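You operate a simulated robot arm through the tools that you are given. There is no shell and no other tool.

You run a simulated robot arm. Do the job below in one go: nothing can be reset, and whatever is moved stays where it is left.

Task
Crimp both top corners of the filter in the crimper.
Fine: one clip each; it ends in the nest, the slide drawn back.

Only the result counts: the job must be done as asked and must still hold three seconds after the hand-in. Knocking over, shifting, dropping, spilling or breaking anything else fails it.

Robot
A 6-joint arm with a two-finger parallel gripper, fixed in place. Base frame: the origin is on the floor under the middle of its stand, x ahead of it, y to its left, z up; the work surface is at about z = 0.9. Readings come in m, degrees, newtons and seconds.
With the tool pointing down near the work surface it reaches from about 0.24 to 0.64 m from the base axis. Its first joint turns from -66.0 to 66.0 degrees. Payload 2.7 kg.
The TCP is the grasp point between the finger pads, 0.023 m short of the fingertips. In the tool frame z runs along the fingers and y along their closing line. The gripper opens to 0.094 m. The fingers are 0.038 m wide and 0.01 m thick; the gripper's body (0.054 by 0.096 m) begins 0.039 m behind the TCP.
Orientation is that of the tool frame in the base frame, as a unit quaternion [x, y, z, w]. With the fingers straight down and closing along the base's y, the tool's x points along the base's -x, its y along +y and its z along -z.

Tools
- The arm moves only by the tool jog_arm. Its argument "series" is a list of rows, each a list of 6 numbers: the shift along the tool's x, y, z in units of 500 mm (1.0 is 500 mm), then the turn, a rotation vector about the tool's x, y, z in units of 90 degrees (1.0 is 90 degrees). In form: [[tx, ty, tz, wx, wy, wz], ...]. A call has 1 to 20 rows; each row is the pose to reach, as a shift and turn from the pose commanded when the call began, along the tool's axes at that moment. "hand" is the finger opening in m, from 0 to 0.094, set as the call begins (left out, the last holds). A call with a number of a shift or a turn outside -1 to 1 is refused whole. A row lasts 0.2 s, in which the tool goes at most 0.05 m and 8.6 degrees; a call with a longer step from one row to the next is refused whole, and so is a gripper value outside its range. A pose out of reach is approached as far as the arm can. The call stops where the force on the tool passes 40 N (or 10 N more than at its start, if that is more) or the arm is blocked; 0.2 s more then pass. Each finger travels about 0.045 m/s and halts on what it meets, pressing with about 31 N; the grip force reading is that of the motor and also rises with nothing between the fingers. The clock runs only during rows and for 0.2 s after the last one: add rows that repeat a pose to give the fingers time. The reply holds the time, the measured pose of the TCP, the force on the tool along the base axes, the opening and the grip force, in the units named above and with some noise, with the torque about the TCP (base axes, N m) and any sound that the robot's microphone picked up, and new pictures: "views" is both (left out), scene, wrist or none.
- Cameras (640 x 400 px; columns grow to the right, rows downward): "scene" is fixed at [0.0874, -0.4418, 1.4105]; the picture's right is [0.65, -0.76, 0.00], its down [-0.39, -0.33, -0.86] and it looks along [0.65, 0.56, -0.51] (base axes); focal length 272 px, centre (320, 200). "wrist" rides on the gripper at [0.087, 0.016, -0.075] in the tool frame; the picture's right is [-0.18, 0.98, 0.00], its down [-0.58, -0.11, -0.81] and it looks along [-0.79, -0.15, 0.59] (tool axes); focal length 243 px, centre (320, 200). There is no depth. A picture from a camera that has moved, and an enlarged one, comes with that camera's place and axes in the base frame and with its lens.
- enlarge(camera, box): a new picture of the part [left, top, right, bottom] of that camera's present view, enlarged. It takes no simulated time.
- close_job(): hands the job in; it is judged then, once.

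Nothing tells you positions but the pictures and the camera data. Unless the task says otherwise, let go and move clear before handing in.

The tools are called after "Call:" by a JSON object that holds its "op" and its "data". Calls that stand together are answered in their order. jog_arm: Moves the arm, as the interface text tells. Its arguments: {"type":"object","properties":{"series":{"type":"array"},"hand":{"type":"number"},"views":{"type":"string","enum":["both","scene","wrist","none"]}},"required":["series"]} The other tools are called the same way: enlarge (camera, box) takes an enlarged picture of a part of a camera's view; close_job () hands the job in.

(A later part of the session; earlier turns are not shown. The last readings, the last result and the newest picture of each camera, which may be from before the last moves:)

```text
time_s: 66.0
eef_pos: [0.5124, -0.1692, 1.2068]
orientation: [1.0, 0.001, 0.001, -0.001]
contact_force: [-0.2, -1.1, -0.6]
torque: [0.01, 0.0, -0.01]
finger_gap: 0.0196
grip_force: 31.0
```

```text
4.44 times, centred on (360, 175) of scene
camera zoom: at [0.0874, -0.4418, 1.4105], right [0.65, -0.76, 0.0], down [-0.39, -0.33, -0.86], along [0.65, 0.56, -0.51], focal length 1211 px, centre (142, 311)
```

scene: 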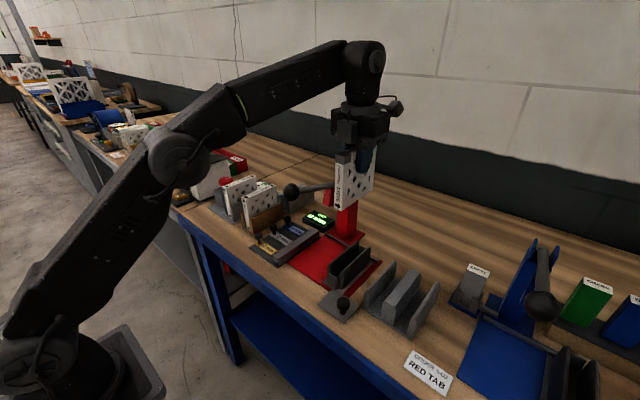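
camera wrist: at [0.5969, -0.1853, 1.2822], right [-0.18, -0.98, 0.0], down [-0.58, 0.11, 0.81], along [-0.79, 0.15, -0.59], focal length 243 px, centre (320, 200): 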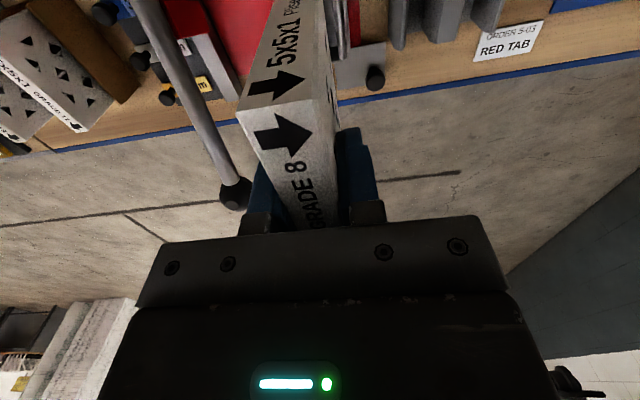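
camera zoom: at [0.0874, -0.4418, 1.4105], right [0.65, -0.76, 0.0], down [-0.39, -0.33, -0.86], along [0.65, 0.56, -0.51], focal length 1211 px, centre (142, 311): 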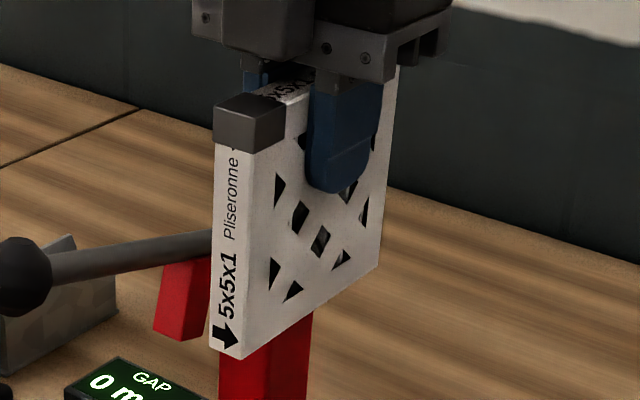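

The outline now matches the original to within a pixel. I'll lower the filter to just above the nest walls and check.

Call:
{"op": "jog_arm", "data": {"series": [[0, 0, 0.05, 0, 0, 0], [0, 0, 0.1, 0, 0, 0], [0, 0, 0.15, 0, 0, 0], [0, 0, 0.2, 0, 0, 0], [0, 0, 0.25, 0, 0, 0], [0, 0, 0.29, 0, 0, 0], [0, 0, 0.305, 0, 0, 0], [0, 0, 0.305, 0, 0, 0]], "views": "both"}}

Call:
{"op": "enlarge", "data": {"camera": "scene", "box": [310, 200, 400, 300]}}

Call:
{"op": "enlarge", "data": {"camera": "wrist", "box": [220, 0, 400, 150]}}

```text
time_s: 67.8
eef_pos: [0.5137, -0.1704, 1.0531]
orientation: [1.0, 0.001, 0.001, 0.0]
contact_force: [-0.3, 0.1, 0.1]
torque: [-0.05, -0.02, -0.04]
finger_gap: 0.0195
grip_force: 30.7
camera wrist: at [0.5995, -0.1864, 1.1292], right [-0.18, -0.98, 0.0], down [-0.58, 0.11, 0.81], along [-0.79, 0.15, -0.59], focal length 243 px, centre (320, 200)
```

scene: 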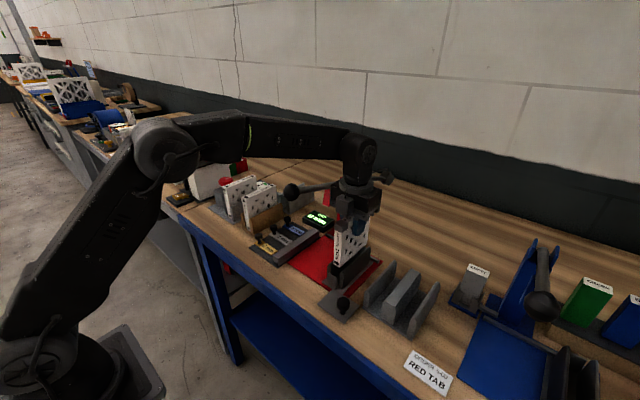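
wrist: 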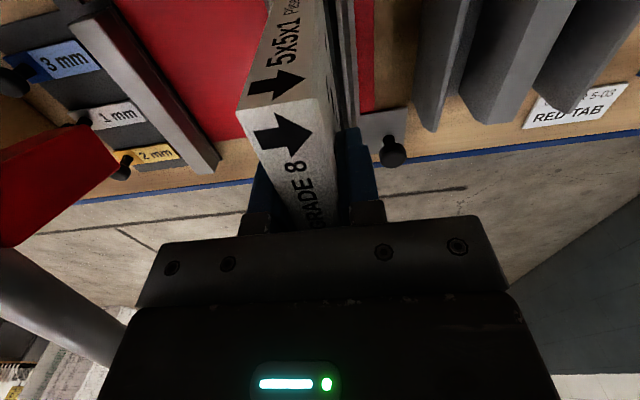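

```text
4.00 times, centred on (355, 250) of scene
camera zoom: at [0.0874, -0.4418, 1.4105], right [0.65, -0.76, 0.0], down [-0.39, -0.33, -0.86], along [0.65, 0.56, -0.51], focal length 1090 px, centre (180, 0)
```

zoom: 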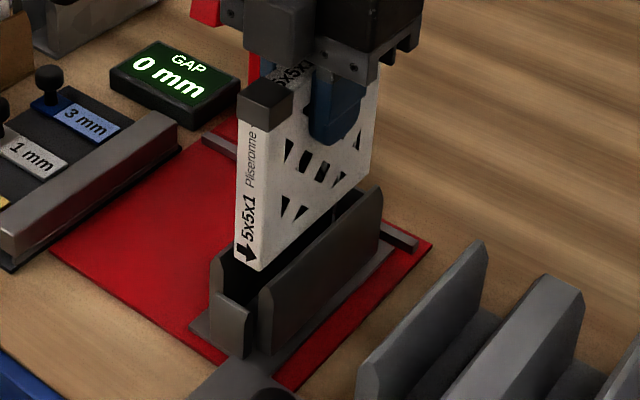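

```text
2.67 times, centred on (310, 75) of wrist
camera zoom: at [0.5995, -0.1864, 1.1292], right [-0.18, -0.98, 0.0], down [-0.58, 0.11, 0.81], along [-0.79, 0.15, -0.59], focal length 647 px, centre (347, 533)
```

zoom: 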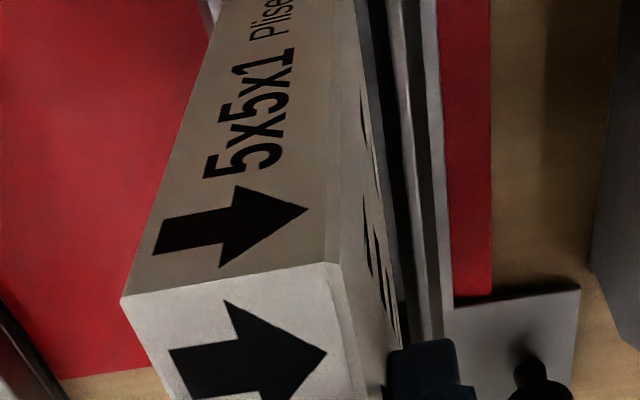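

The filter is lined up above the nest slot. I'll lower it in small steps, watching the force.

Call:
{"op": "jog_arm", "data": {"series": [[0, 0, 0.01, 0, 0, 0], [0, 0, 0.02, 0, 0, 0], [0, 0, 0.03, 0, 0, 0], [0, 0, 0.04, 0, 0, 0], [0, 0, 0.05, 0, 0, 0], [0, 0, 0.06, 0, 0, 0]], "views": "scene"}}

Call:
{"op": "enlarge", "data": {"camera": "scene", "box": [310, 200, 400, 300]}}

```text
time_s: 69.2
eef_pos: [0.5139, -0.1703, 1.0255]
orientation: [1.0, 0.001, 0.001, -0.001]
contact_force: [0.0, -0.6, -0.9]
torque: [-0.02, -0.02, 0.0]
finger_gap: 0.0195
grip_force: 30.6
```

scene: 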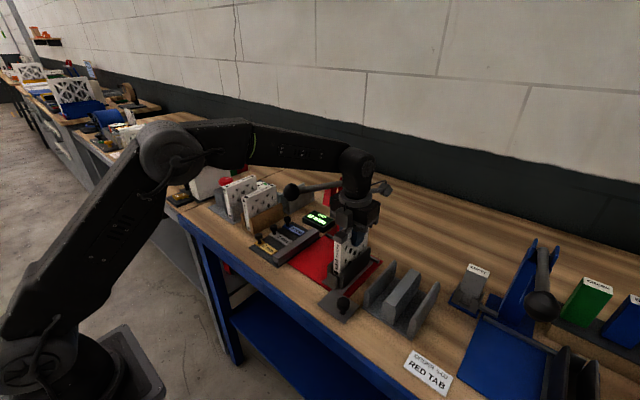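

```text
4.00 times, centred on (355, 250) of scene
camera zoom: at [0.0874, -0.4418, 1.4105], right [0.65, -0.76, 0.0], down [-0.39, -0.33, -0.86], along [0.65, 0.56, -0.51], focal length 1090 px, centre (180, 0)
```

zoom: 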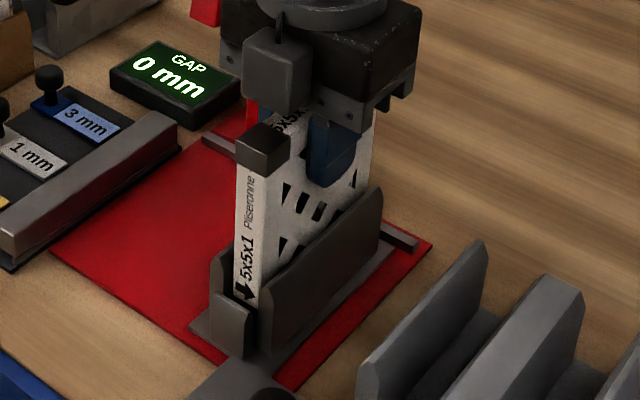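

The filter is entering the slot without any contact force. I'll continue down to the seating height.

Call:
{"op": "jog_arm", "data": {"series": [[0, 0, 0.01, 0, 0, 0], [0, 0, 0.02, 0, 0, 0], [0, 0, 0.03, 0, 0, 0], [0, 0, 0.04, 0, 0, 0], [0, 0, 0.046, 0, 0, 0], [0, 0, 0.05, 0, 0, 0], [0, 0, 0.054, 0, 0, 0]], "views": "scene"}}

Call:
{"op": "enlarge", "data": {"camera": "scene", "box": [310, 200, 400, 300]}}

```text
time_s: 70.8
eef_pos: [0.5145, -0.1688, 0.9982]
orientation: [1.0, 0.001, 0.0, 0.0]
contact_force: [0.0, -0.2, -0.7]
torque: [-0.01, -0.03, 0.04]
finger_gap: 0.0197
grip_force: 31.2
```

scene: 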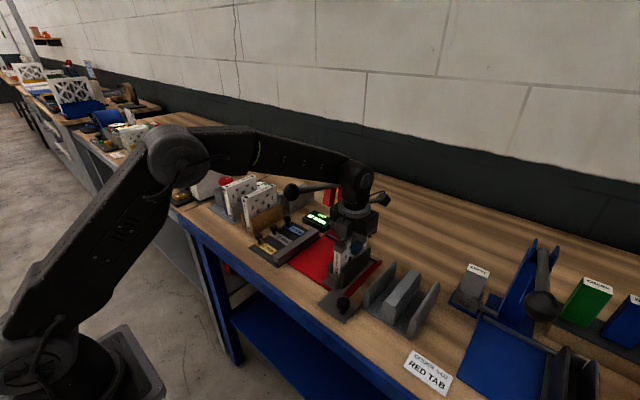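

```text
4.00 times, centred on (355, 250) of scene
camera zoom: at [0.0874, -0.4418, 1.4105], right [0.65, -0.76, 0.0], down [-0.39, -0.33, -0.86], along [0.65, 0.56, -0.51], focal length 1090 px, centre (180, 0)
```

zoom: 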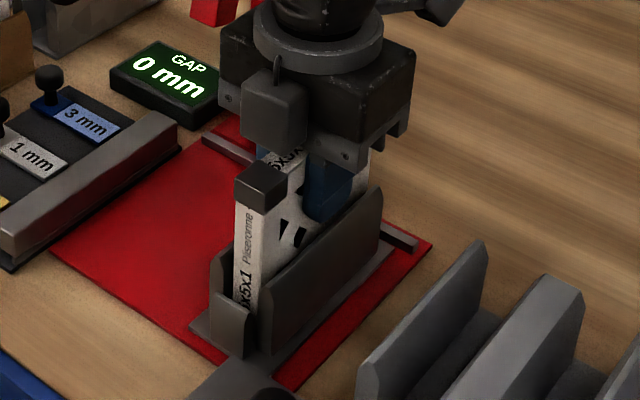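

Still no floor contact, as expected within a millimetre or two. I'll creep down until the force shows the filter is seated.

Call:
{"op": "jog_arm", "data": {"series": [[0, 0, 0.0015, 0, 0, 0], [0, 0, 0.003, 0, 0, 0], [0, 0, 0.003, 0, 0, 0]], "views": "none"}}

```text
time_s: 71.6
eef_pos: [0.5142, -0.1723, 0.9987]
orientation: [1.0, 0.001, 0.002, -0.001]
contact_force: [1.6, 1.6, 8.0]
torque: [0.05, 0.31, 0.02]
finger_gap: 0.0194
grip_force: 31.0
```

The floor contact came at the original height (8 N at z = 0.9987), so the filter is seated. I'll open the fingers.

Call:
{"op": "jog_arm", "data": {"series": [[0, 0, 0, 0, 0, 0], [0, 0, 0, 0, 0, 0], [0, 0, 0, 0, 0, 0], [0, 0, 0, 0, 0, 0]], "hand": 0.055, "views": "both"}}

Call:
{"op": "enlarge", "data": {"camera": "scene", "box": [310, 200, 400, 300]}}

```text
time_s: 72.6
eef_pos: [0.514, -0.1699, 0.9959]
orientation: [1.0, 0.001, 0.001, -0.001]
contact_force: [-0.8, 0.0, 0.5]
torque: [-0.04, -0.01, -0.01]
finger_gap: 0.0548
grip_force: 0.1
camera wrist: at [0.599, -0.1864, 1.0716], right [-0.18, -0.98, 0.0], down [-0.58, 0.11, 0.81], along [-0.79, 0.15, -0.59], focal length 243 px, centre (320, 200)
```

scene: 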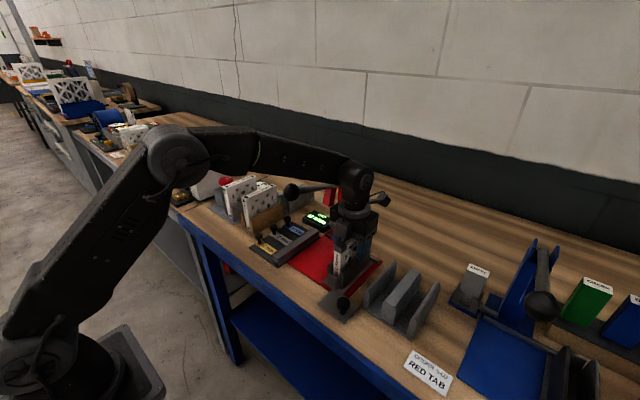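
wrist: 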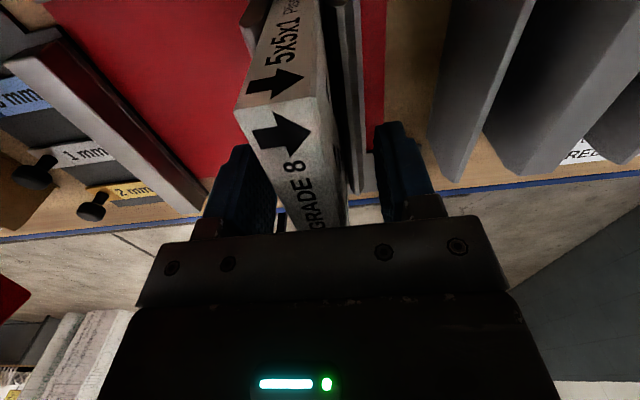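

```text
4.00 times, centred on (355, 250) of scene
camera zoom: at [0.0874, -0.4418, 1.4105], right [0.65, -0.76, 0.0], down [-0.39, -0.33, -0.86], along [0.65, 0.56, -0.51], focal length 1090 px, centre (180, 0)
```

zoom: 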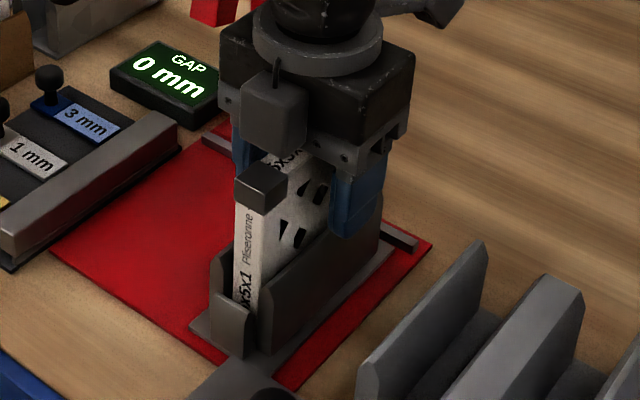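

The filter stands in the nest by itself. I'll rise straight up clear of it.

Call:
{"op": "jog_arm", "data": {"series": [[0, 0, -0.02, 0, 0, 0], [0, 0, -0.05, 0, 0, 0], [0, 0, -0.1, 0, 0, 0], [0, 0, -0.16, 0, 0, 0], [0, 0, -0.22, 0, 0, 0], [0, 0, -0.28, 0, 0, 0], [0, 0, -0.34, 0, 0, 0], [0, 0, -0.41, 0, 0, 0], [0, 0, -0.41, 0, 0, 0]], "views": "both"}}

Call:
{"op": "enlarge", "data": {"camera": "scene", "box": [280, 170, 420, 310]}}

Call:
{"op": "enlarge", "data": {"camera": "wrist", "box": [220, 0, 420, 160]}}

```text
time_s: 74.6
eef_pos: [0.5138, -0.1712, 1.2012]
orientation: [1.0, 0.001, 0.001, -0.001]
contact_force: [-0.7, -0.5, -0.5]
torque: [-0.01, 0.0, 0.01]
finger_gap: 0.0545
grip_force: 0.1
camera wrist: at [0.5991, -0.1864, 1.2757], right [-0.18, -0.98, 0.0], down [-0.58, 0.11, 0.81], along [-0.79, 0.15, -0.59], focal length 243 px, centre (320, 200)
```

scene: 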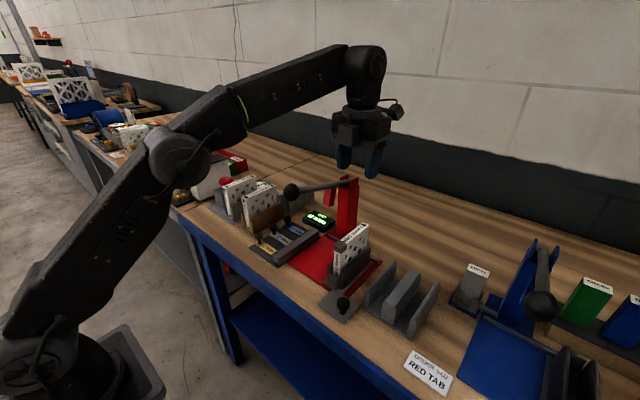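
wrist: 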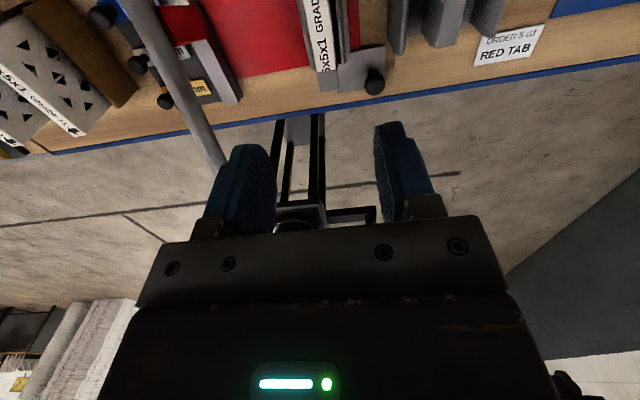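

```text
2.86 times, centred on (350, 240) of scene
camera zoom: at [0.0873, -0.4418, 1.4105], right [0.65, -0.76, 0.0], down [-0.39, -0.33, -0.86], along [0.65, 0.56, -0.51], focal length 778 px, centre (234, 86)
```

zoom: 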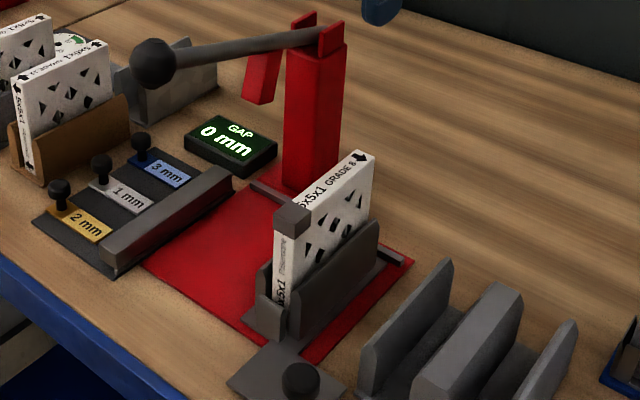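

```text
2.50 times, centred on (320, 80) of wrist
camera zoom: at [0.5991, -0.1864, 1.2757], right [-0.18, -0.98, 0.0], down [-0.58, 0.11, 0.81], along [-0.79, 0.15, -0.59], focal length 606 px, centre (320, 500)
```

zoom: 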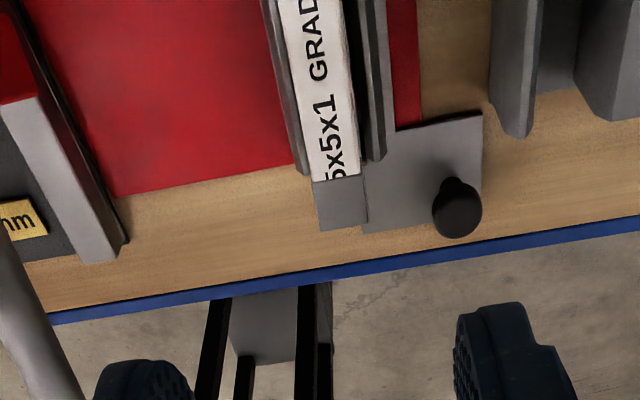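

The clipped corner is now near and the plain corner far. I'll compare this with the very first view, using the same frame, to confirm the filter sits as it did.

Call:
{"op": "enlarge", "data": {"camera": "scene", "box": [240, 200, 400, 330]}}

Call:
{"op": "enlarge", "data": {"camera": "scene", "box": [320, 210, 390, 290]}}

```text
3.08 times, centred on (320, 265) of scene
camera zoom: at [0.0873, -0.4418, 1.4105], right [0.65, -0.76, 0.0], down [-0.39, -0.33, -0.86], along [0.65, 0.56, -0.51], focal length 838 px, centre (320, 0)
```

zoom: 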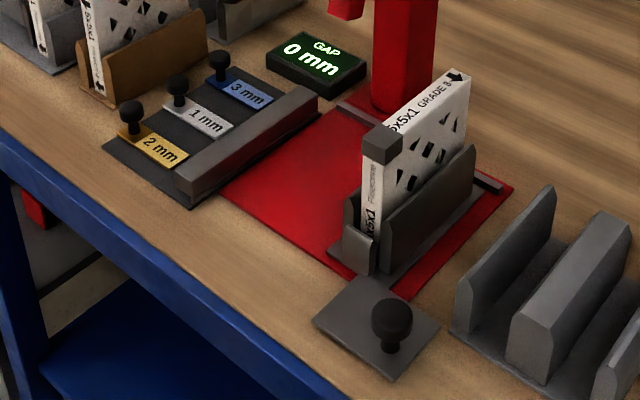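

```text
5.00 times, centred on (355, 250) of scene
camera zoom: at [0.0873, -0.4418, 1.4105], right [0.65, -0.76, 0.0], down [-0.39, -0.33, -0.86], along [0.65, 0.56, -0.51], focal length 1362 px, centre (145, -50)
```

zoom: 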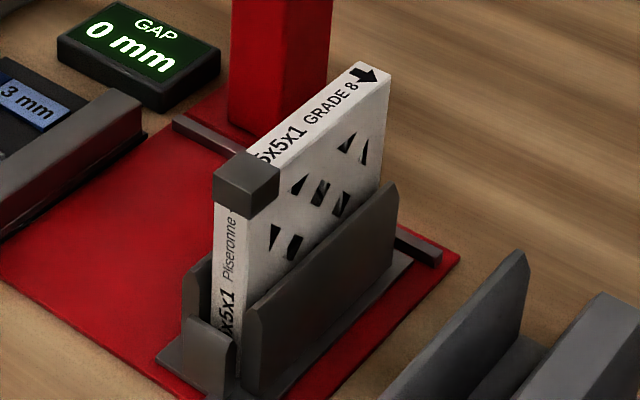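

The filter sits in the nest exactly as the first one did. I'll move back toward the robot while turning the wrist back the first 90 degrees.

Call:
{"op": "jog_arm", "data": {"series": [[-0.03, 0.005, -0.04, 0, 0, -0.0833], [-0.06, 0.01, -0.04, 0, 0, -0.1667], [-0.09, 0.015, -0.04, 0, 0, -0.25], [-0.12, 0.02, -0.04, 0, 0, -0.3333], [-0.15, 0.025, -0.04, 0, 0, -0.4167], [-0.18, 0.03, -0.04, 0, 0, -0.5], [-0.21, 0.035, -0.04, 0, 0, -0.5833], [-0.24, 0.04, -0.04, 0, 0, -0.6667], [-0.27, 0.045, -0.04, 0, 0, -0.75], [-0.3, 0.05, -0.04, 0, 0, -0.8333], [-0.335, 0.054, -0.04, 0, 0, -0.9167], [-0.368, 0.058, -0.04, 0, 0, -1.0], [-0.368, 0.058, -0.04, 0, 0, -1.0]], "hand": 0.05, "views": "none"}}

```text
time_s: 77.4
eef_pos: [0.3306, -0.2014, 1.2205]
orientation: [0.706, 0.708, 0.002, 0.0]
contact_force: [0.4, -0.8, -0.3]
torque: [0.02, 0.01, 0.0]
finger_gap: 0.0502
grip_force: 0.1
```

The first half of the turn back is done at (0.33, -0.20, 1.22). Now the second 90 degrees.

Call:
{"op": "jog_arm", "data": {"series": [[0, 0, 0, 0, 0, -0.0833], [0, 0, 0, 0, 0, -0.1667], [0, 0, 0, 0, 0, -0.25], [0, 0, 0, 0, 0, -0.3333], [0, 0, 0, 0, 0, -0.4167], [0, 0, 0, 0, 0, -0.5], [0, 0, 0, 0, 0, -0.5833], [0, 0, 0, 0, 0, -0.6667], [0, 0, 0, 0, 0, -0.75], [0, 0, 0, 0, 0, -0.8333], [0, 0, 0, 0, 0, -0.9167], [0, 0, 0, 0, 0, -1.0], [0, 0, 0, 0, 0, -1.0]], "views": "wrist"}}

```text
time_s: 80.2
eef_pos: [0.3282, -0.2002, 1.2207]
orientation: [-0.001, 1.0, 0.001, 0.001]
contact_force: [0.2, 0.3, 0.3]
torque: [-0.05, -0.01, 0.01]
finger_gap: 0.0498
grip_force: 0.0
camera wrist: at [0.2417, -0.1845, 1.2963], right [0.18, 0.98, 0.0], down [0.58, -0.11, 0.81], along [0.79, -0.14, -0.59], focal length 243 px, centre (320, 200)
```

wrist: 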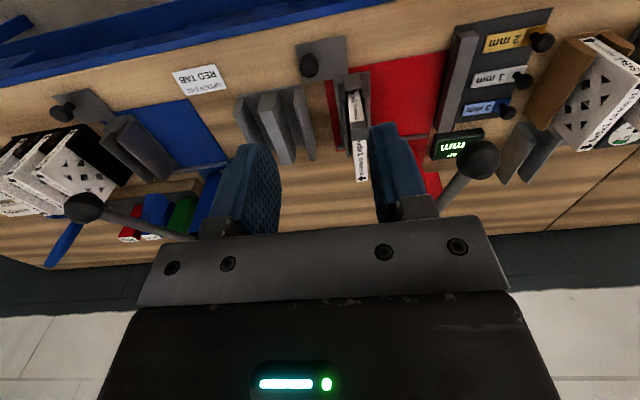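

The wrist is back at yaw 0. I'll go to the tilted pre-grasp pose for the knob at (0.400, -0.229).

Call:
{"op": "jog_arm", "data": {"series": [[-0.0053, -0.0116, 0.068, 0, -0.0667, 0], [-0.0106, -0.0232, 0.136, 0, -0.1333, 0], [-0.016, -0.0348, 0.204, 0, -0.2, 0], [-0.0213, -0.0464, 0.272, 0, -0.2667, 0], [-0.0266, -0.058, 0.341, 0, -0.3333, 0], [-0.0266, -0.058, 0.341, 0, -0.3333, 0]], "hand": 0.05, "views": "wrist"}}

```text
time_s: 81.6
eef_pos: [0.3409, -0.2292, 1.0523]
orientation: [0.0, 0.965, 0.001, 0.261]
contact_force: [-0.7, 0.8, 0.2]
torque: [0.02, 0.0, 0.0]
finger_gap: 0.0499
grip_force: 0.0
camera wrist: at [0.2277, -0.2119, 1.073], right [0.16, 0.98, 0.09], down [0.1, -0.11, 0.99], along [0.98, -0.15, -0.11], focal length 243 px, centre (320, 200)
```

wrist: 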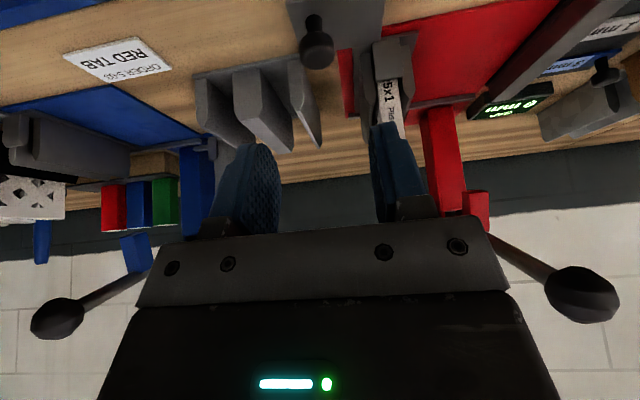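

The knob is straight ahead again. I'll advance along the tool axis.

Call:
{"op": "jog_arm", "data": {"series": [[0, 0, 0.05, 0, 0, 0], [0, 0, 0.1, 0, 0, 0], [0, 0, 0.14, 0, 0, 0], [0, 0, 0.18, 0, 0, 0], [0, 0, 0.2, 0, 0, 0], [0, 0, 0.22, 0, 0, 0], [0, 0, 0.237, 0, 0, 0], [0, 0, 0.237, 0, 0, 0]], "views": "wrist"}}

```text
time_s: 83.4
eef_pos: [0.4032, -0.2293, 0.9485]
orientation: [0.0, 0.966, 0.001, 0.26]
contact_force: [0.4, 0.0, -0.9]
torque: [0.01, -0.02, 0.0]
finger_gap: 0.05
grip_force: 0.0
camera wrist: at [0.2898, -0.213, 0.9691], right [0.16, 0.98, 0.09], down [0.1, -0.11, 0.99], along [0.98, -0.15, -0.11], focal length 243 px, centre (320, 200)
```

wrist: 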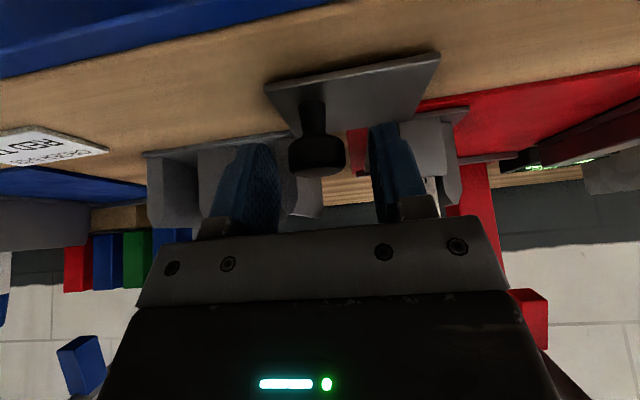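

The knob is between the fingers. I'll narrow them to 34 mm and push the slide toward the crimp position.

Call:
{"op": "jog_arm", "data": {"series": [[0, 0, 0, 0, 0, 0], [0, 0, 0, 0, 0, 0], [0, 0.01, 0, 0, 0, 0], [0, 0.022, 0, 0, 0, 0], [0, 0.037, 0, 0, 0, 0], [0, 0.052, 0, 0, 0, 0], [0, 0.067, 0, 0, 0, 0], [0, 0.082, 0, 0, 0, 0], [0, 0.097, 0, 0, 0, 0], [0, 0.112, 0, 0, 0, 0], [0, 0.127, 0, 0, 0, 0], [0, 0.142, 0, 0, 0, 0], [0, 0.157, 0, 0, 0, 0], [0, 0.172, 0, 0, 0, 0], [0, 0.187, 0, 0, 0, 0], [0, 0.195, 0, 0, 0, 0]], "hand": 0.034, "views": "both"}}

```text
time_s: 86.8
eef_pos: [0.4018, -0.1306, 0.9481]
orientation: [-0.001, 0.966, 0.001, 0.259]
contact_force: [0.3, -0.6, 0.4]
torque: [0.0, -0.01, 0.01]
finger_gap: 0.0347
grip_force: 0.5
camera wrist: at [0.2888, -0.1151, 0.9694], right [0.16, 0.98, 0.09], down [0.1, -0.11, 0.99], along [0.98, -0.15, -0.12], focal length 243 px, centre (320, 200)
```

scene: 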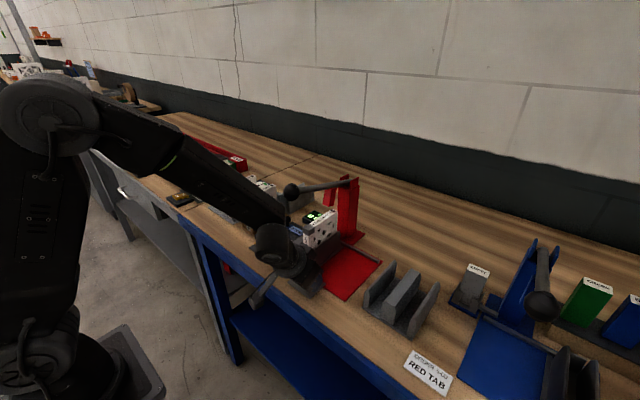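
wrist: 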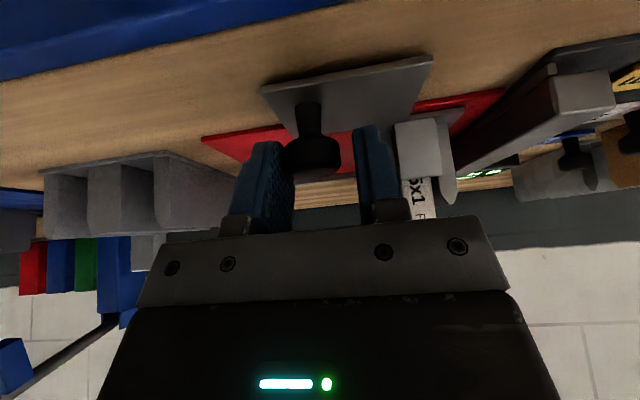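

The slide is nearly at its stop. I'll press the last millimetres gently until the force rises.

Call:
{"op": "jog_arm", "data": {"series": [[0, 0.004, 0, 0, 0, 0], [0, 0.008, 0, 0, 0, 0], [0, 0.012, 0, 0, 0, 0], [0, 0.016, 0, 0, 0, 0], [0, 0.016, 0, 0, 0, 0]], "views": "wrist"}}

```text
time_s: 88.0
eef_pos: [0.4016, -0.1245, 0.9491]
orientation: [0.0, 0.965, 0.0, 0.261]
contact_force: [-3.8, -11.5, 2.6]
torque: [-0.25, 0.01, -0.07]
finger_gap: 0.0391
grip_force: 5.8
camera wrist: at [0.2889, -0.1077, 0.9696], right [0.16, 0.98, 0.09], down [0.1, -0.11, 0.99], along [0.98, -0.15, -0.11], focal length 243 px, centre (320, 200)
```

wrist: 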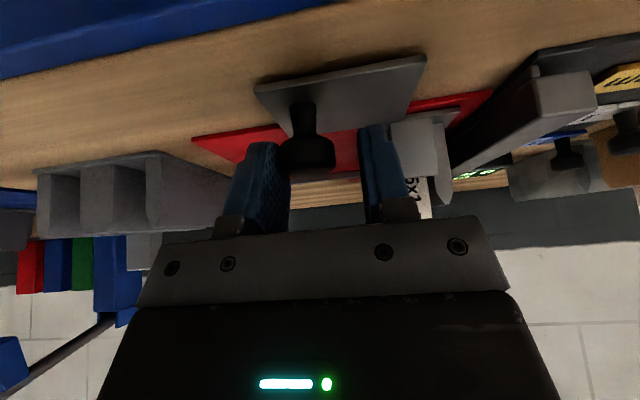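

The slide is at its stop again (12 N, knob at y = -0.130). I'll back off, open, retreat and straighten up as before.

Call:
{"op": "jog_arm", "data": {"series": [[0, -0.004, 0, 0, 0, 0], [0, -0.006, 0, 0, 0, 0], [0, -0.006, 0, 0, 0, 0], [0, -0.006, -0.06, 0, 0, 0], [0, -0.006, -0.12, 0, 0, 0], [0, -0.006, -0.18, 0, 0, 0], [0, -0.006, -0.24, 0, 0, 0], [-0.0284, 0.009, -0.309, 0, 0.0833, 0], [-0.0567, 0.024, -0.378, 0, 0.1667, 0], [-0.085, 0.037, -0.447, 0, 0.25, 0], [-0.1134, 0.049, -0.5164, 0, 0.3333, 0], [-0.1134, 0.049, -0.5164, 0, 0.3333, 0]], "hand": 0.047, "views": "both"}}

Call:
{"op": "enlarge", "data": {"camera": "scene", "box": [270, 160, 390, 250]}}

```text
time_s: 90.6
eef_pos: [0.3201, -0.0987, 1.2002]
orientation: [0.0, 1.0, 0.0, 0.001]
contact_force: [0.1, -0.4, -0.6]
torque: [-0.01, 0.0, 0.01]
finger_gap: 0.0469
grip_force: 0.0
camera wrist: at [0.2324, -0.0823, 1.2748], right [0.18, 0.98, 0.0], down [0.58, -0.11, 0.81], along [0.79, -0.15, -0.59], focal length 243 px, centre (320, 200)
```

scene: 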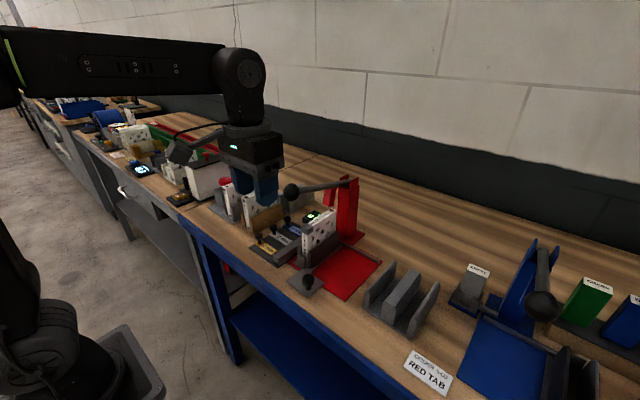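
wrist: 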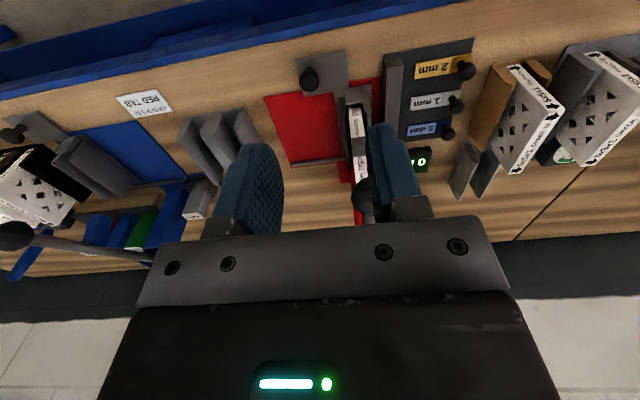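

```text
4.44 times, centred on (330, 205) of scene
camera zoom: at [0.0874, -0.4418, 1.4105], right [0.65, -0.76, 0.0], down [-0.39, -0.33, -0.86], along [0.65, 0.56, -0.51], focal length 1211 px, centre (276, 178)
```

zoom: 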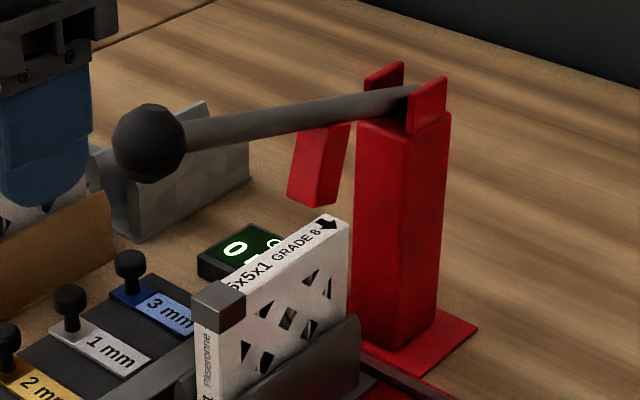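

The fresh far corner is under the head and the lever is up. I'll move over the lever ball again, slightly further in y than last time for a centred grip.

Call:
{"op": "jog_arm", "data": {"series": [[0, 0, -0.02, 0, 0, 0], [-0.07, 0.02, -0.02, 0, 0, 0], [-0.14, 0.04, -0.02, 0, 0, 0], [-0.206, 0.0595, -0.02, 0, 0, 0], [-0.206, 0.0595, -0.02, 0, 0, 0]], "hand": 0.07, "views": "wrist"}}

```text
time_s: 91.8
eef_pos: [0.4249, -0.0703, 1.2132]
orientation: [0.0, 1.0, 0.001, 0.001]
contact_force: [0.0, -0.1, 1.4]
torque: [0.01, -0.01, -0.02]
finger_gap: 0.0702
grip_force: 0.0
camera wrist: at [0.3375, -0.0529, 1.2872], right [0.18, 0.98, 0.0], down [0.58, -0.11, 0.81], along [0.79, -0.15, -0.59], focal length 243 px, centre (320, 200)
```

wrist: 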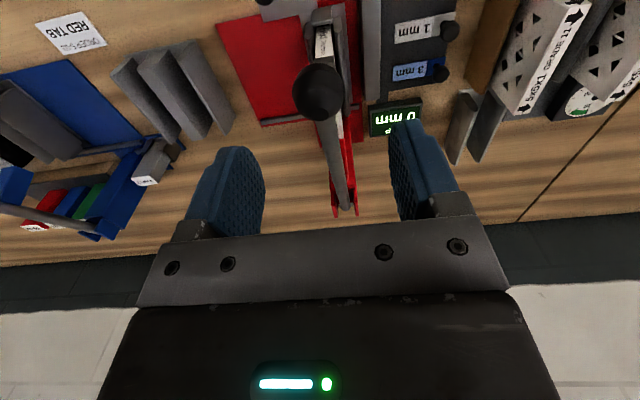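

The ball is right below. I'll descend to straddle it and close.

Call:
{"op": "jog_arm", "data": {"series": [[0, 0, 0.05, 0, 0, 0], [0, 0, 0.09, 0, 0, 0], [0, 0, 0.12, 0, 0, 0], [0, 0, 0.145, 0, 0, 0], [0, 0, 0.16, 0, 0, 0], [0, 0, 0.16, 0, 0, 0]], "views": "wrist"}}

```text
time_s: 93.2
eef_pos: [0.4252, -0.0682, 1.1309]
orientation: [-0.001, 1.0, 0.001, 0.001]
contact_force: [-0.6, 0.0, -1.0]
torque: [0.01, -0.03, 0.01]
finger_gap: 0.0699
grip_force: 0.0
camera wrist: at [0.3366, -0.0527, 1.2051], right [0.18, 0.98, 0.0], down [0.58, -0.11, 0.81], along [0.79, -0.15, -0.59], focal length 243 px, centre (320, 200)
```

wrist: 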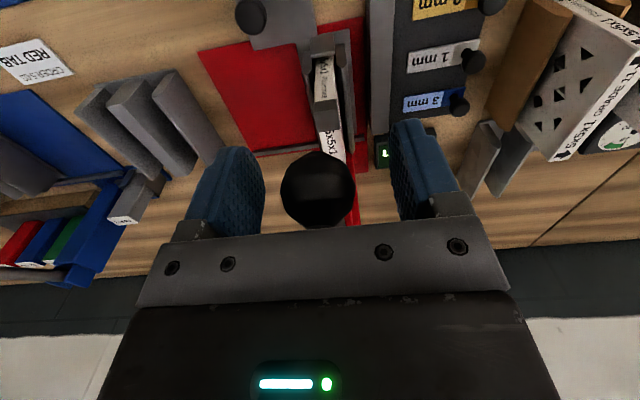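

The ball is between the pads. Closing on it now.

Call:
{"op": "jog_arm", "data": {"series": [[0.003, 0, 0, 0, 0, 0], [0.003, 0, 0, 0, 0, 0], [0.003, 0, 0, 0, 0, 0], [0.003, 0, 0, 0, 0, 0], [0.003, 0, 0, 0, 0, 0], [0.003, 0, 0, 0, 0, 0]], "hand": 0.026, "views": "none"}}

```text
time_s: 94.6
eef_pos: [0.4226, -0.0705, 1.1305]
orientation: [0.001, 1.0, -0.001, 0.001]
contact_force: [1.9, -16.5, -3.7]
torque: [0.02, -0.07, -0.08]
finger_gap: 0.0348
grip_force: 45.1
```

The grip is on, with 16 N of side force; I'll shift 2 mm toward -y while swinging the lever down along the arc.

Call:
{"op": "jog_arm", "data": {"series": [[0, -0.003, 0, 0, 0, 0], [0.0022, -0.0035, 0.0092, 0, 0, 0], [0.0044, -0.0035, 0.0184, 0, 0, 0], [0.0064, -0.0035, 0.028, 0, 0, 0], [0.0084, -0.0035, 0.0376, 0, 0, 0], [0.01, -0.0035, 0.0473, 0, 0, 0], [0.0116, -0.0035, 0.057, 0, 0, 0]], "views": "none"}}

```text
time_s: 96.2
eef_pos: [0.4177, -0.0697, 1.1025]
orientation: [0.0, 1.0, 0.001, 0.001]
contact_force: [1.0, 4.0, 10.8]
torque: [-0.04, -1.34, -0.02]
finger_gap: 0.0346
grip_force: 44.6
```

The lever is coming down smoothly with small side force (4 N). I'll continue along the arc toward the bottom.

Call:
{"op": "jog_arm", "data": {"series": [[0.0012, 0, 0.0098, 0, 0, 0], [0.0024, 0, 0.0196, 0, 0, 0], [0.0031, 0, 0.0295, 0, 0, 0], [0.0038, 0, 0.0394, 0, 0, 0], [0.0041, 0, 0.0492, 0, 0, 0], [0.0044, 0, 0.059, 0, 0, 0]], "views": "scene"}}

Call:
{"op": "enlarge", "data": {"camera": "scene", "box": [280, 165, 380, 245]}}

```text
time_s: 97.6
eef_pos: [0.4144, -0.0703, 1.0716]
orientation: [-0.001, 1.0, 0.001, 0.001]
contact_force: [2.2, 15.7, 11.9]
torque: [-0.01, -1.27, 0.02]
finger_gap: 0.0346
grip_force: 45.2
```

scene: 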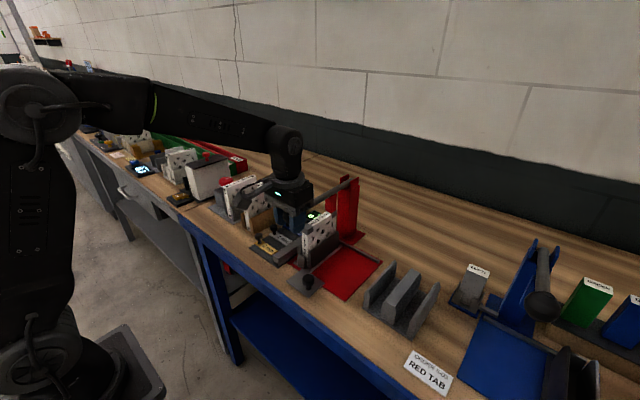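

```text
5.00 times, centred on (330, 205) of scene
camera zoom: at [0.0872, -0.4413, 1.4106], right [0.65, -0.76, 0.0], down [-0.38, -0.33, -0.86], along [0.65, 0.56, -0.51], focal length 1362 px, centre (270, 175)
```

zoom: 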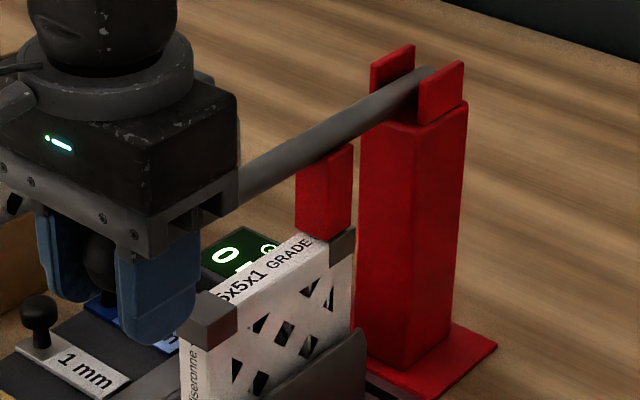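

The second clip now shows on the far corner, with the first clip on the near one. I'll press the last bit to the lever's end stop as before.

Call:
{"op": "jog_arm", "data": {"series": [[0, 0.001, 0.003, 0, 0, 0], [0, 0.001, 0.006, 0, 0, 0], [0, 0.001, 0.009, 0, 0, 0], [0, 0.001, 0.009, 0, 0, 0]], "views": "scene"}}

```text
time_s: 98.6
eef_pos: [0.4157, -0.07, 1.0699]
orientation: [0.0, 1.0, 0.0, 0.002]
contact_force: [-5.2, 7.5, 30.5]
torque: [-0.05, 0.32, 0.04]
finger_gap: 0.0345
grip_force: 44.6
```

scene: 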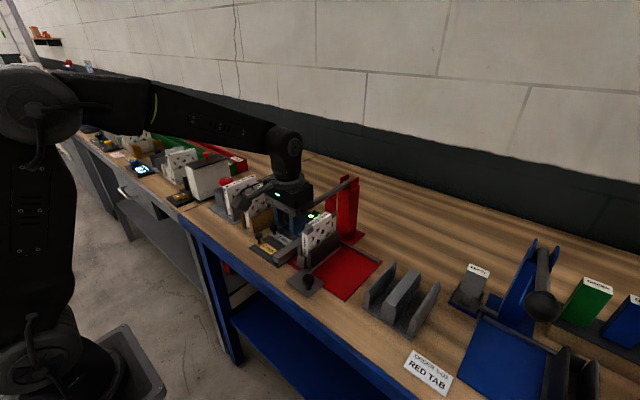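

The lever met its bottom stop (30 N). I'll raise it back along the arc.

Call:
{"op": "jog_arm", "data": {"series": [[0, 0, -0.009, 0, 0, 0], [-0.0003, 0, -0.019, 0, 0, 0], [-0.0006, 0, -0.029, 0, 0, 0], [-0.0013, 0, -0.039, 0, 0, 0], [-0.002, 0, -0.049, 0, 0, 0], [-0.0032, 0.001, -0.059, 0, 0, 0], [-0.0044, 0.001, -0.068, 0, 0, 0], [-0.006, 0.001, -0.078, 0, 0, 0], [-0.008, 0.001, -0.088, 0, 0, 0], [-0.0095, 0.002, -0.098, 0, 0, 0], [-0.0115, 0.002, -0.107, 0, 0, 0], [-0.0137, 0.002, -0.116, 0, 0, 0], [-0.016, 0.002, -0.124, 0, 0, 0]], "views": "scene"}}

Call:
{"op": "enlarge", "data": {"camera": "scene", "box": [280, 165, 380, 245]}}

```text
time_s: 101.4
eef_pos: [0.4233, -0.0711, 1.1274]
orientation: [0.0, 1.0, 0.002, -0.002]
contact_force: [-10.5, -7.5, -23.0]
torque: [0.09, -0.99, 0.0]
finger_gap: 0.0342
grip_force: 45.1
```

scene: 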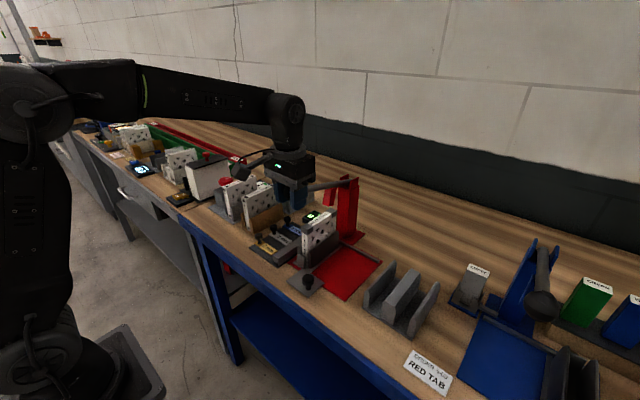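

```text
5.00 times, centred on (330, 205) of scene
camera zoom: at [0.0873, -0.4421, 1.4104], right [0.65, -0.76, 0.0], down [-0.39, -0.33, -0.86], along [0.65, 0.56, -0.51], focal length 1362 px, centre (270, 175)
```

zoom: 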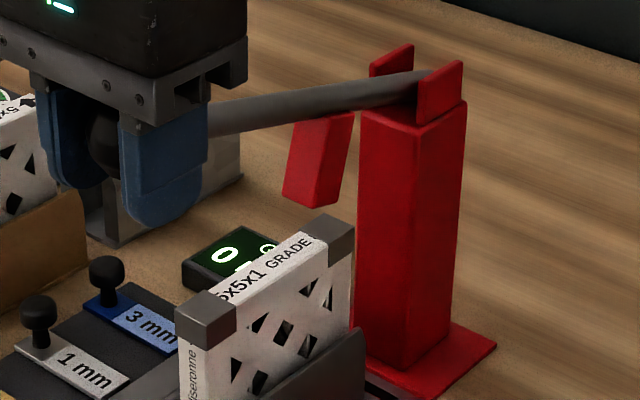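

Both top corners now carry a clip and the lever is back at its top. I'll release the ball.

Call:
{"op": "jog_arm", "data": {"series": [[0, 0, 0.002, 0, 0, 0], [0, 0, 0.002, 0, 0, 0], [0, 0, 0.002, 0, 0, 0], [0, 0, 0.002, 0, 0, 0], [0, 0, 0.002, 0, 0, 0]], "hand": 0.07, "views": "wrist"}}

```text
time_s: 102.6
eef_pos: [0.4236, -0.07, 1.1294]
orientation: [-0.002, 1.0, 0.001, 0.001]
contact_force: [-1.0, -0.2, 0.5]
torque: [0.01, 0.01, 0.01]
finger_gap: 0.0697
grip_force: 0.0
camera wrist: at [0.3354, -0.0533, 1.2034], right [0.18, 0.98, 0.0], down [0.58, -0.11, 0.81], along [0.79, -0.15, -0.59], focal length 243 px, centre (320, 200)
```

wrist: 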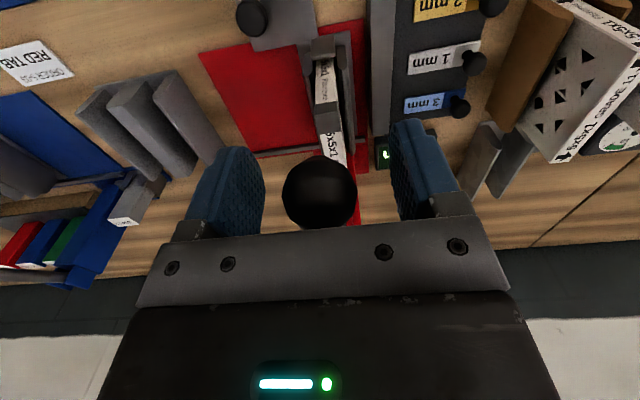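

The ball stays up. I'll rise, move back and go to the tilted pre-grasp pose for the knob.

Call:
{"op": "jog_arm", "data": {"series": [[0, 0, -0.06, 0, 0, 0], [0, 0, -0.12, 0, 0, 0], [0, 0, -0.175, 0, 0, 0], [0.068, -0.04, -0.175, 0, 0, 0], [0.136, -0.08, -0.175, 0, 0, 0], [0.205, -0.12, -0.175, 0, 0, 0], [0.195, -0.12, -0.092, 0, -0.0833, 0], [0.185, -0.12, -0.009, 0, -0.1667, 0], [0.175, -0.12, 0.074, 0, -0.25, 0], [0.165, -0.12, 0.157, 0, -0.3333, 0], [0.165, -0.12, 0.157, 0, -0.3333, 0]], "hand": 0.05, "views": "wrist"}}

```text
time_s: 105.0
eef_pos: [0.3394, -0.1286, 1.05]
orientation: [-0.001, 0.966, 0.001, 0.26]
contact_force: [0.4, -0.4, -0.5]
torque: [-0.01, 0.04, 0.02]
finger_gap: 0.0501
grip_force: 0.1
camera wrist: at [0.2255, -0.1123, 1.0713], right [0.16, 0.98, 0.09], down [0.1, -0.11, 0.99], along [0.98, -0.15, -0.11], focal length 243 px, centre (320, 200)
```

wrist: 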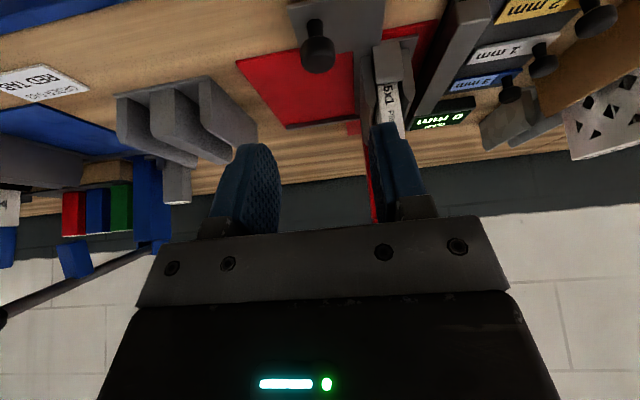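

The knob is straight ahead again. I'll advance to it.

Call:
{"op": "jog_arm", "data": {"series": [[0, 0, 0.05, 0, 0, 0], [0, 0, 0.1, 0, 0, 0], [0, 0, 0.14, 0, 0, 0], [0, 0, 0.18, 0, 0, 0], [0, 0, 0.2, 0, 0, 0], [0, 0, 0.22, 0, 0, 0], [0, 0, 0.234, 0, 0, 0], [0, 0, 0.234, 0, 0, 0]], "views": "wrist"}}

```text
time_s: 106.8
eef_pos: [0.3995, -0.1307, 0.9486]
orientation: [0.0, 0.966, 0.001, 0.259]
contact_force: [-0.2, 1.1, -0.3]
torque: [-0.03, 0.04, -0.02]
finger_gap: 0.0501
grip_force: 0.0
camera wrist: at [0.2864, -0.1135, 0.97], right [0.16, 0.98, 0.09], down [0.1, -0.11, 0.99], along [0.98, -0.15, -0.11], focal length 243 px, centre (320, 200)
```

wrist: 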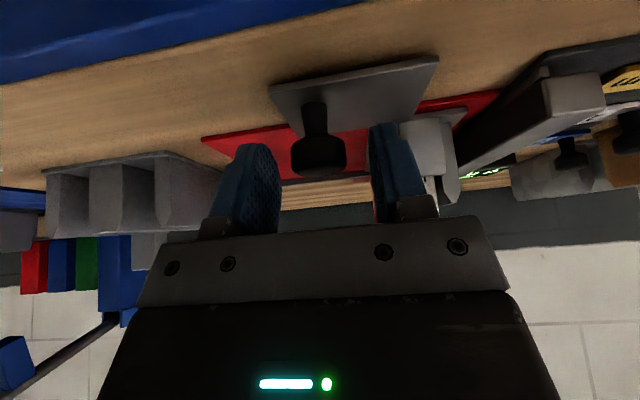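

The knob is between the fingers. I'll narrow them and draw the slide back.

Call:
{"op": "jog_arm", "data": {"series": [[0, 0, 0, 0, 0, 0], [0, 0, 0, 0, 0, 0], [0, -0.01, 0, 0, 0, 0], [0, -0.025, 0, 0, 0, 0], [0, -0.04, 0, 0, 0, 0], [0, -0.055, 0, 0, 0, 0], [0, -0.07, 0, 0, 0, 0], [0, -0.085, 0, 0, 0, 0], [0, -0.1, 0, 0, 0, 0], [0, -0.115, 0, 0, 0, 0], [0, -0.13, 0, 0, 0, 0], [0, -0.145, 0, 0, 0, 0], [0, -0.16, 0, 0, 0, 0], [0, -0.175, 0, 0, 0, 0], [0, -0.19, 0, 0, 0, 0]], "hand": 0.034, "views": "scene"}}

```text
time_s: 110.0
eef_pos: [0.4009, -0.2249, 0.9483]
orientation: [0.0, 0.966, 0.001, 0.259]
contact_force: [0.2, 0.9, -0.2]
torque: [0.01, 0.0, 0.04]
finger_gap: 0.0346
grip_force: 0.2
```

scene: 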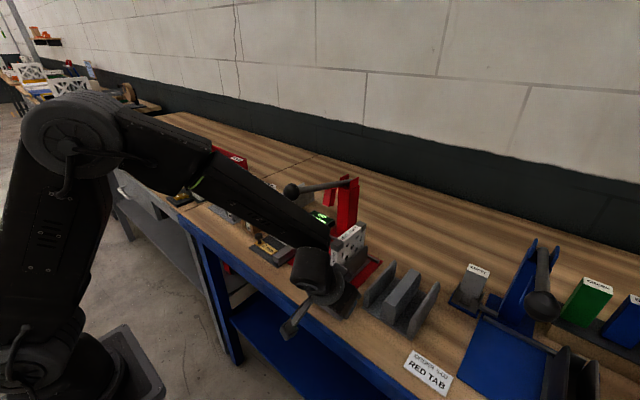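

The slide is nearly back. I'll pull the last few millimetres to its back stop.

Call:
{"op": "jog_arm", "data": {"series": [[0, -0.004, 0, 0, 0, 0], [0, -0.008, 0, 0, 0, 0], [0, -0.012, 0, 0, 0, 0], [0, -0.016, 0, 0, 0, 0], [0, -0.02, 0, 0, 0, 0], [0, -0.023, 0, 0, 0, 0], [0, -0.023, 0, 0, 0, 0]], "views": "wrist"}}

```text
time_s: 111.6
eef_pos: [0.4004, -0.235, 0.9482]
orientation: [0.0, 0.966, 0.001, 0.26]
contact_force: [2.6, 6.7, -1.3]
torque: [0.06, -0.03, 0.03]
finger_gap: 0.0371
grip_force: 3.6
camera wrist: at [0.2869, -0.2188, 0.9696], right [0.16, 0.98, 0.1], down [0.1, -0.11, 0.99], along [0.98, -0.15, -0.12], focal length 243 px, centre (320, 200)
```

wrist: 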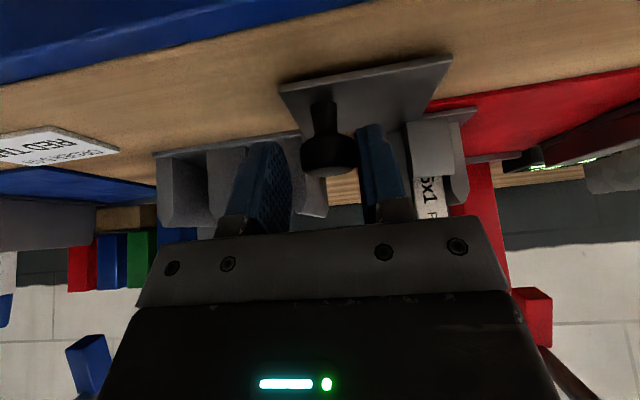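

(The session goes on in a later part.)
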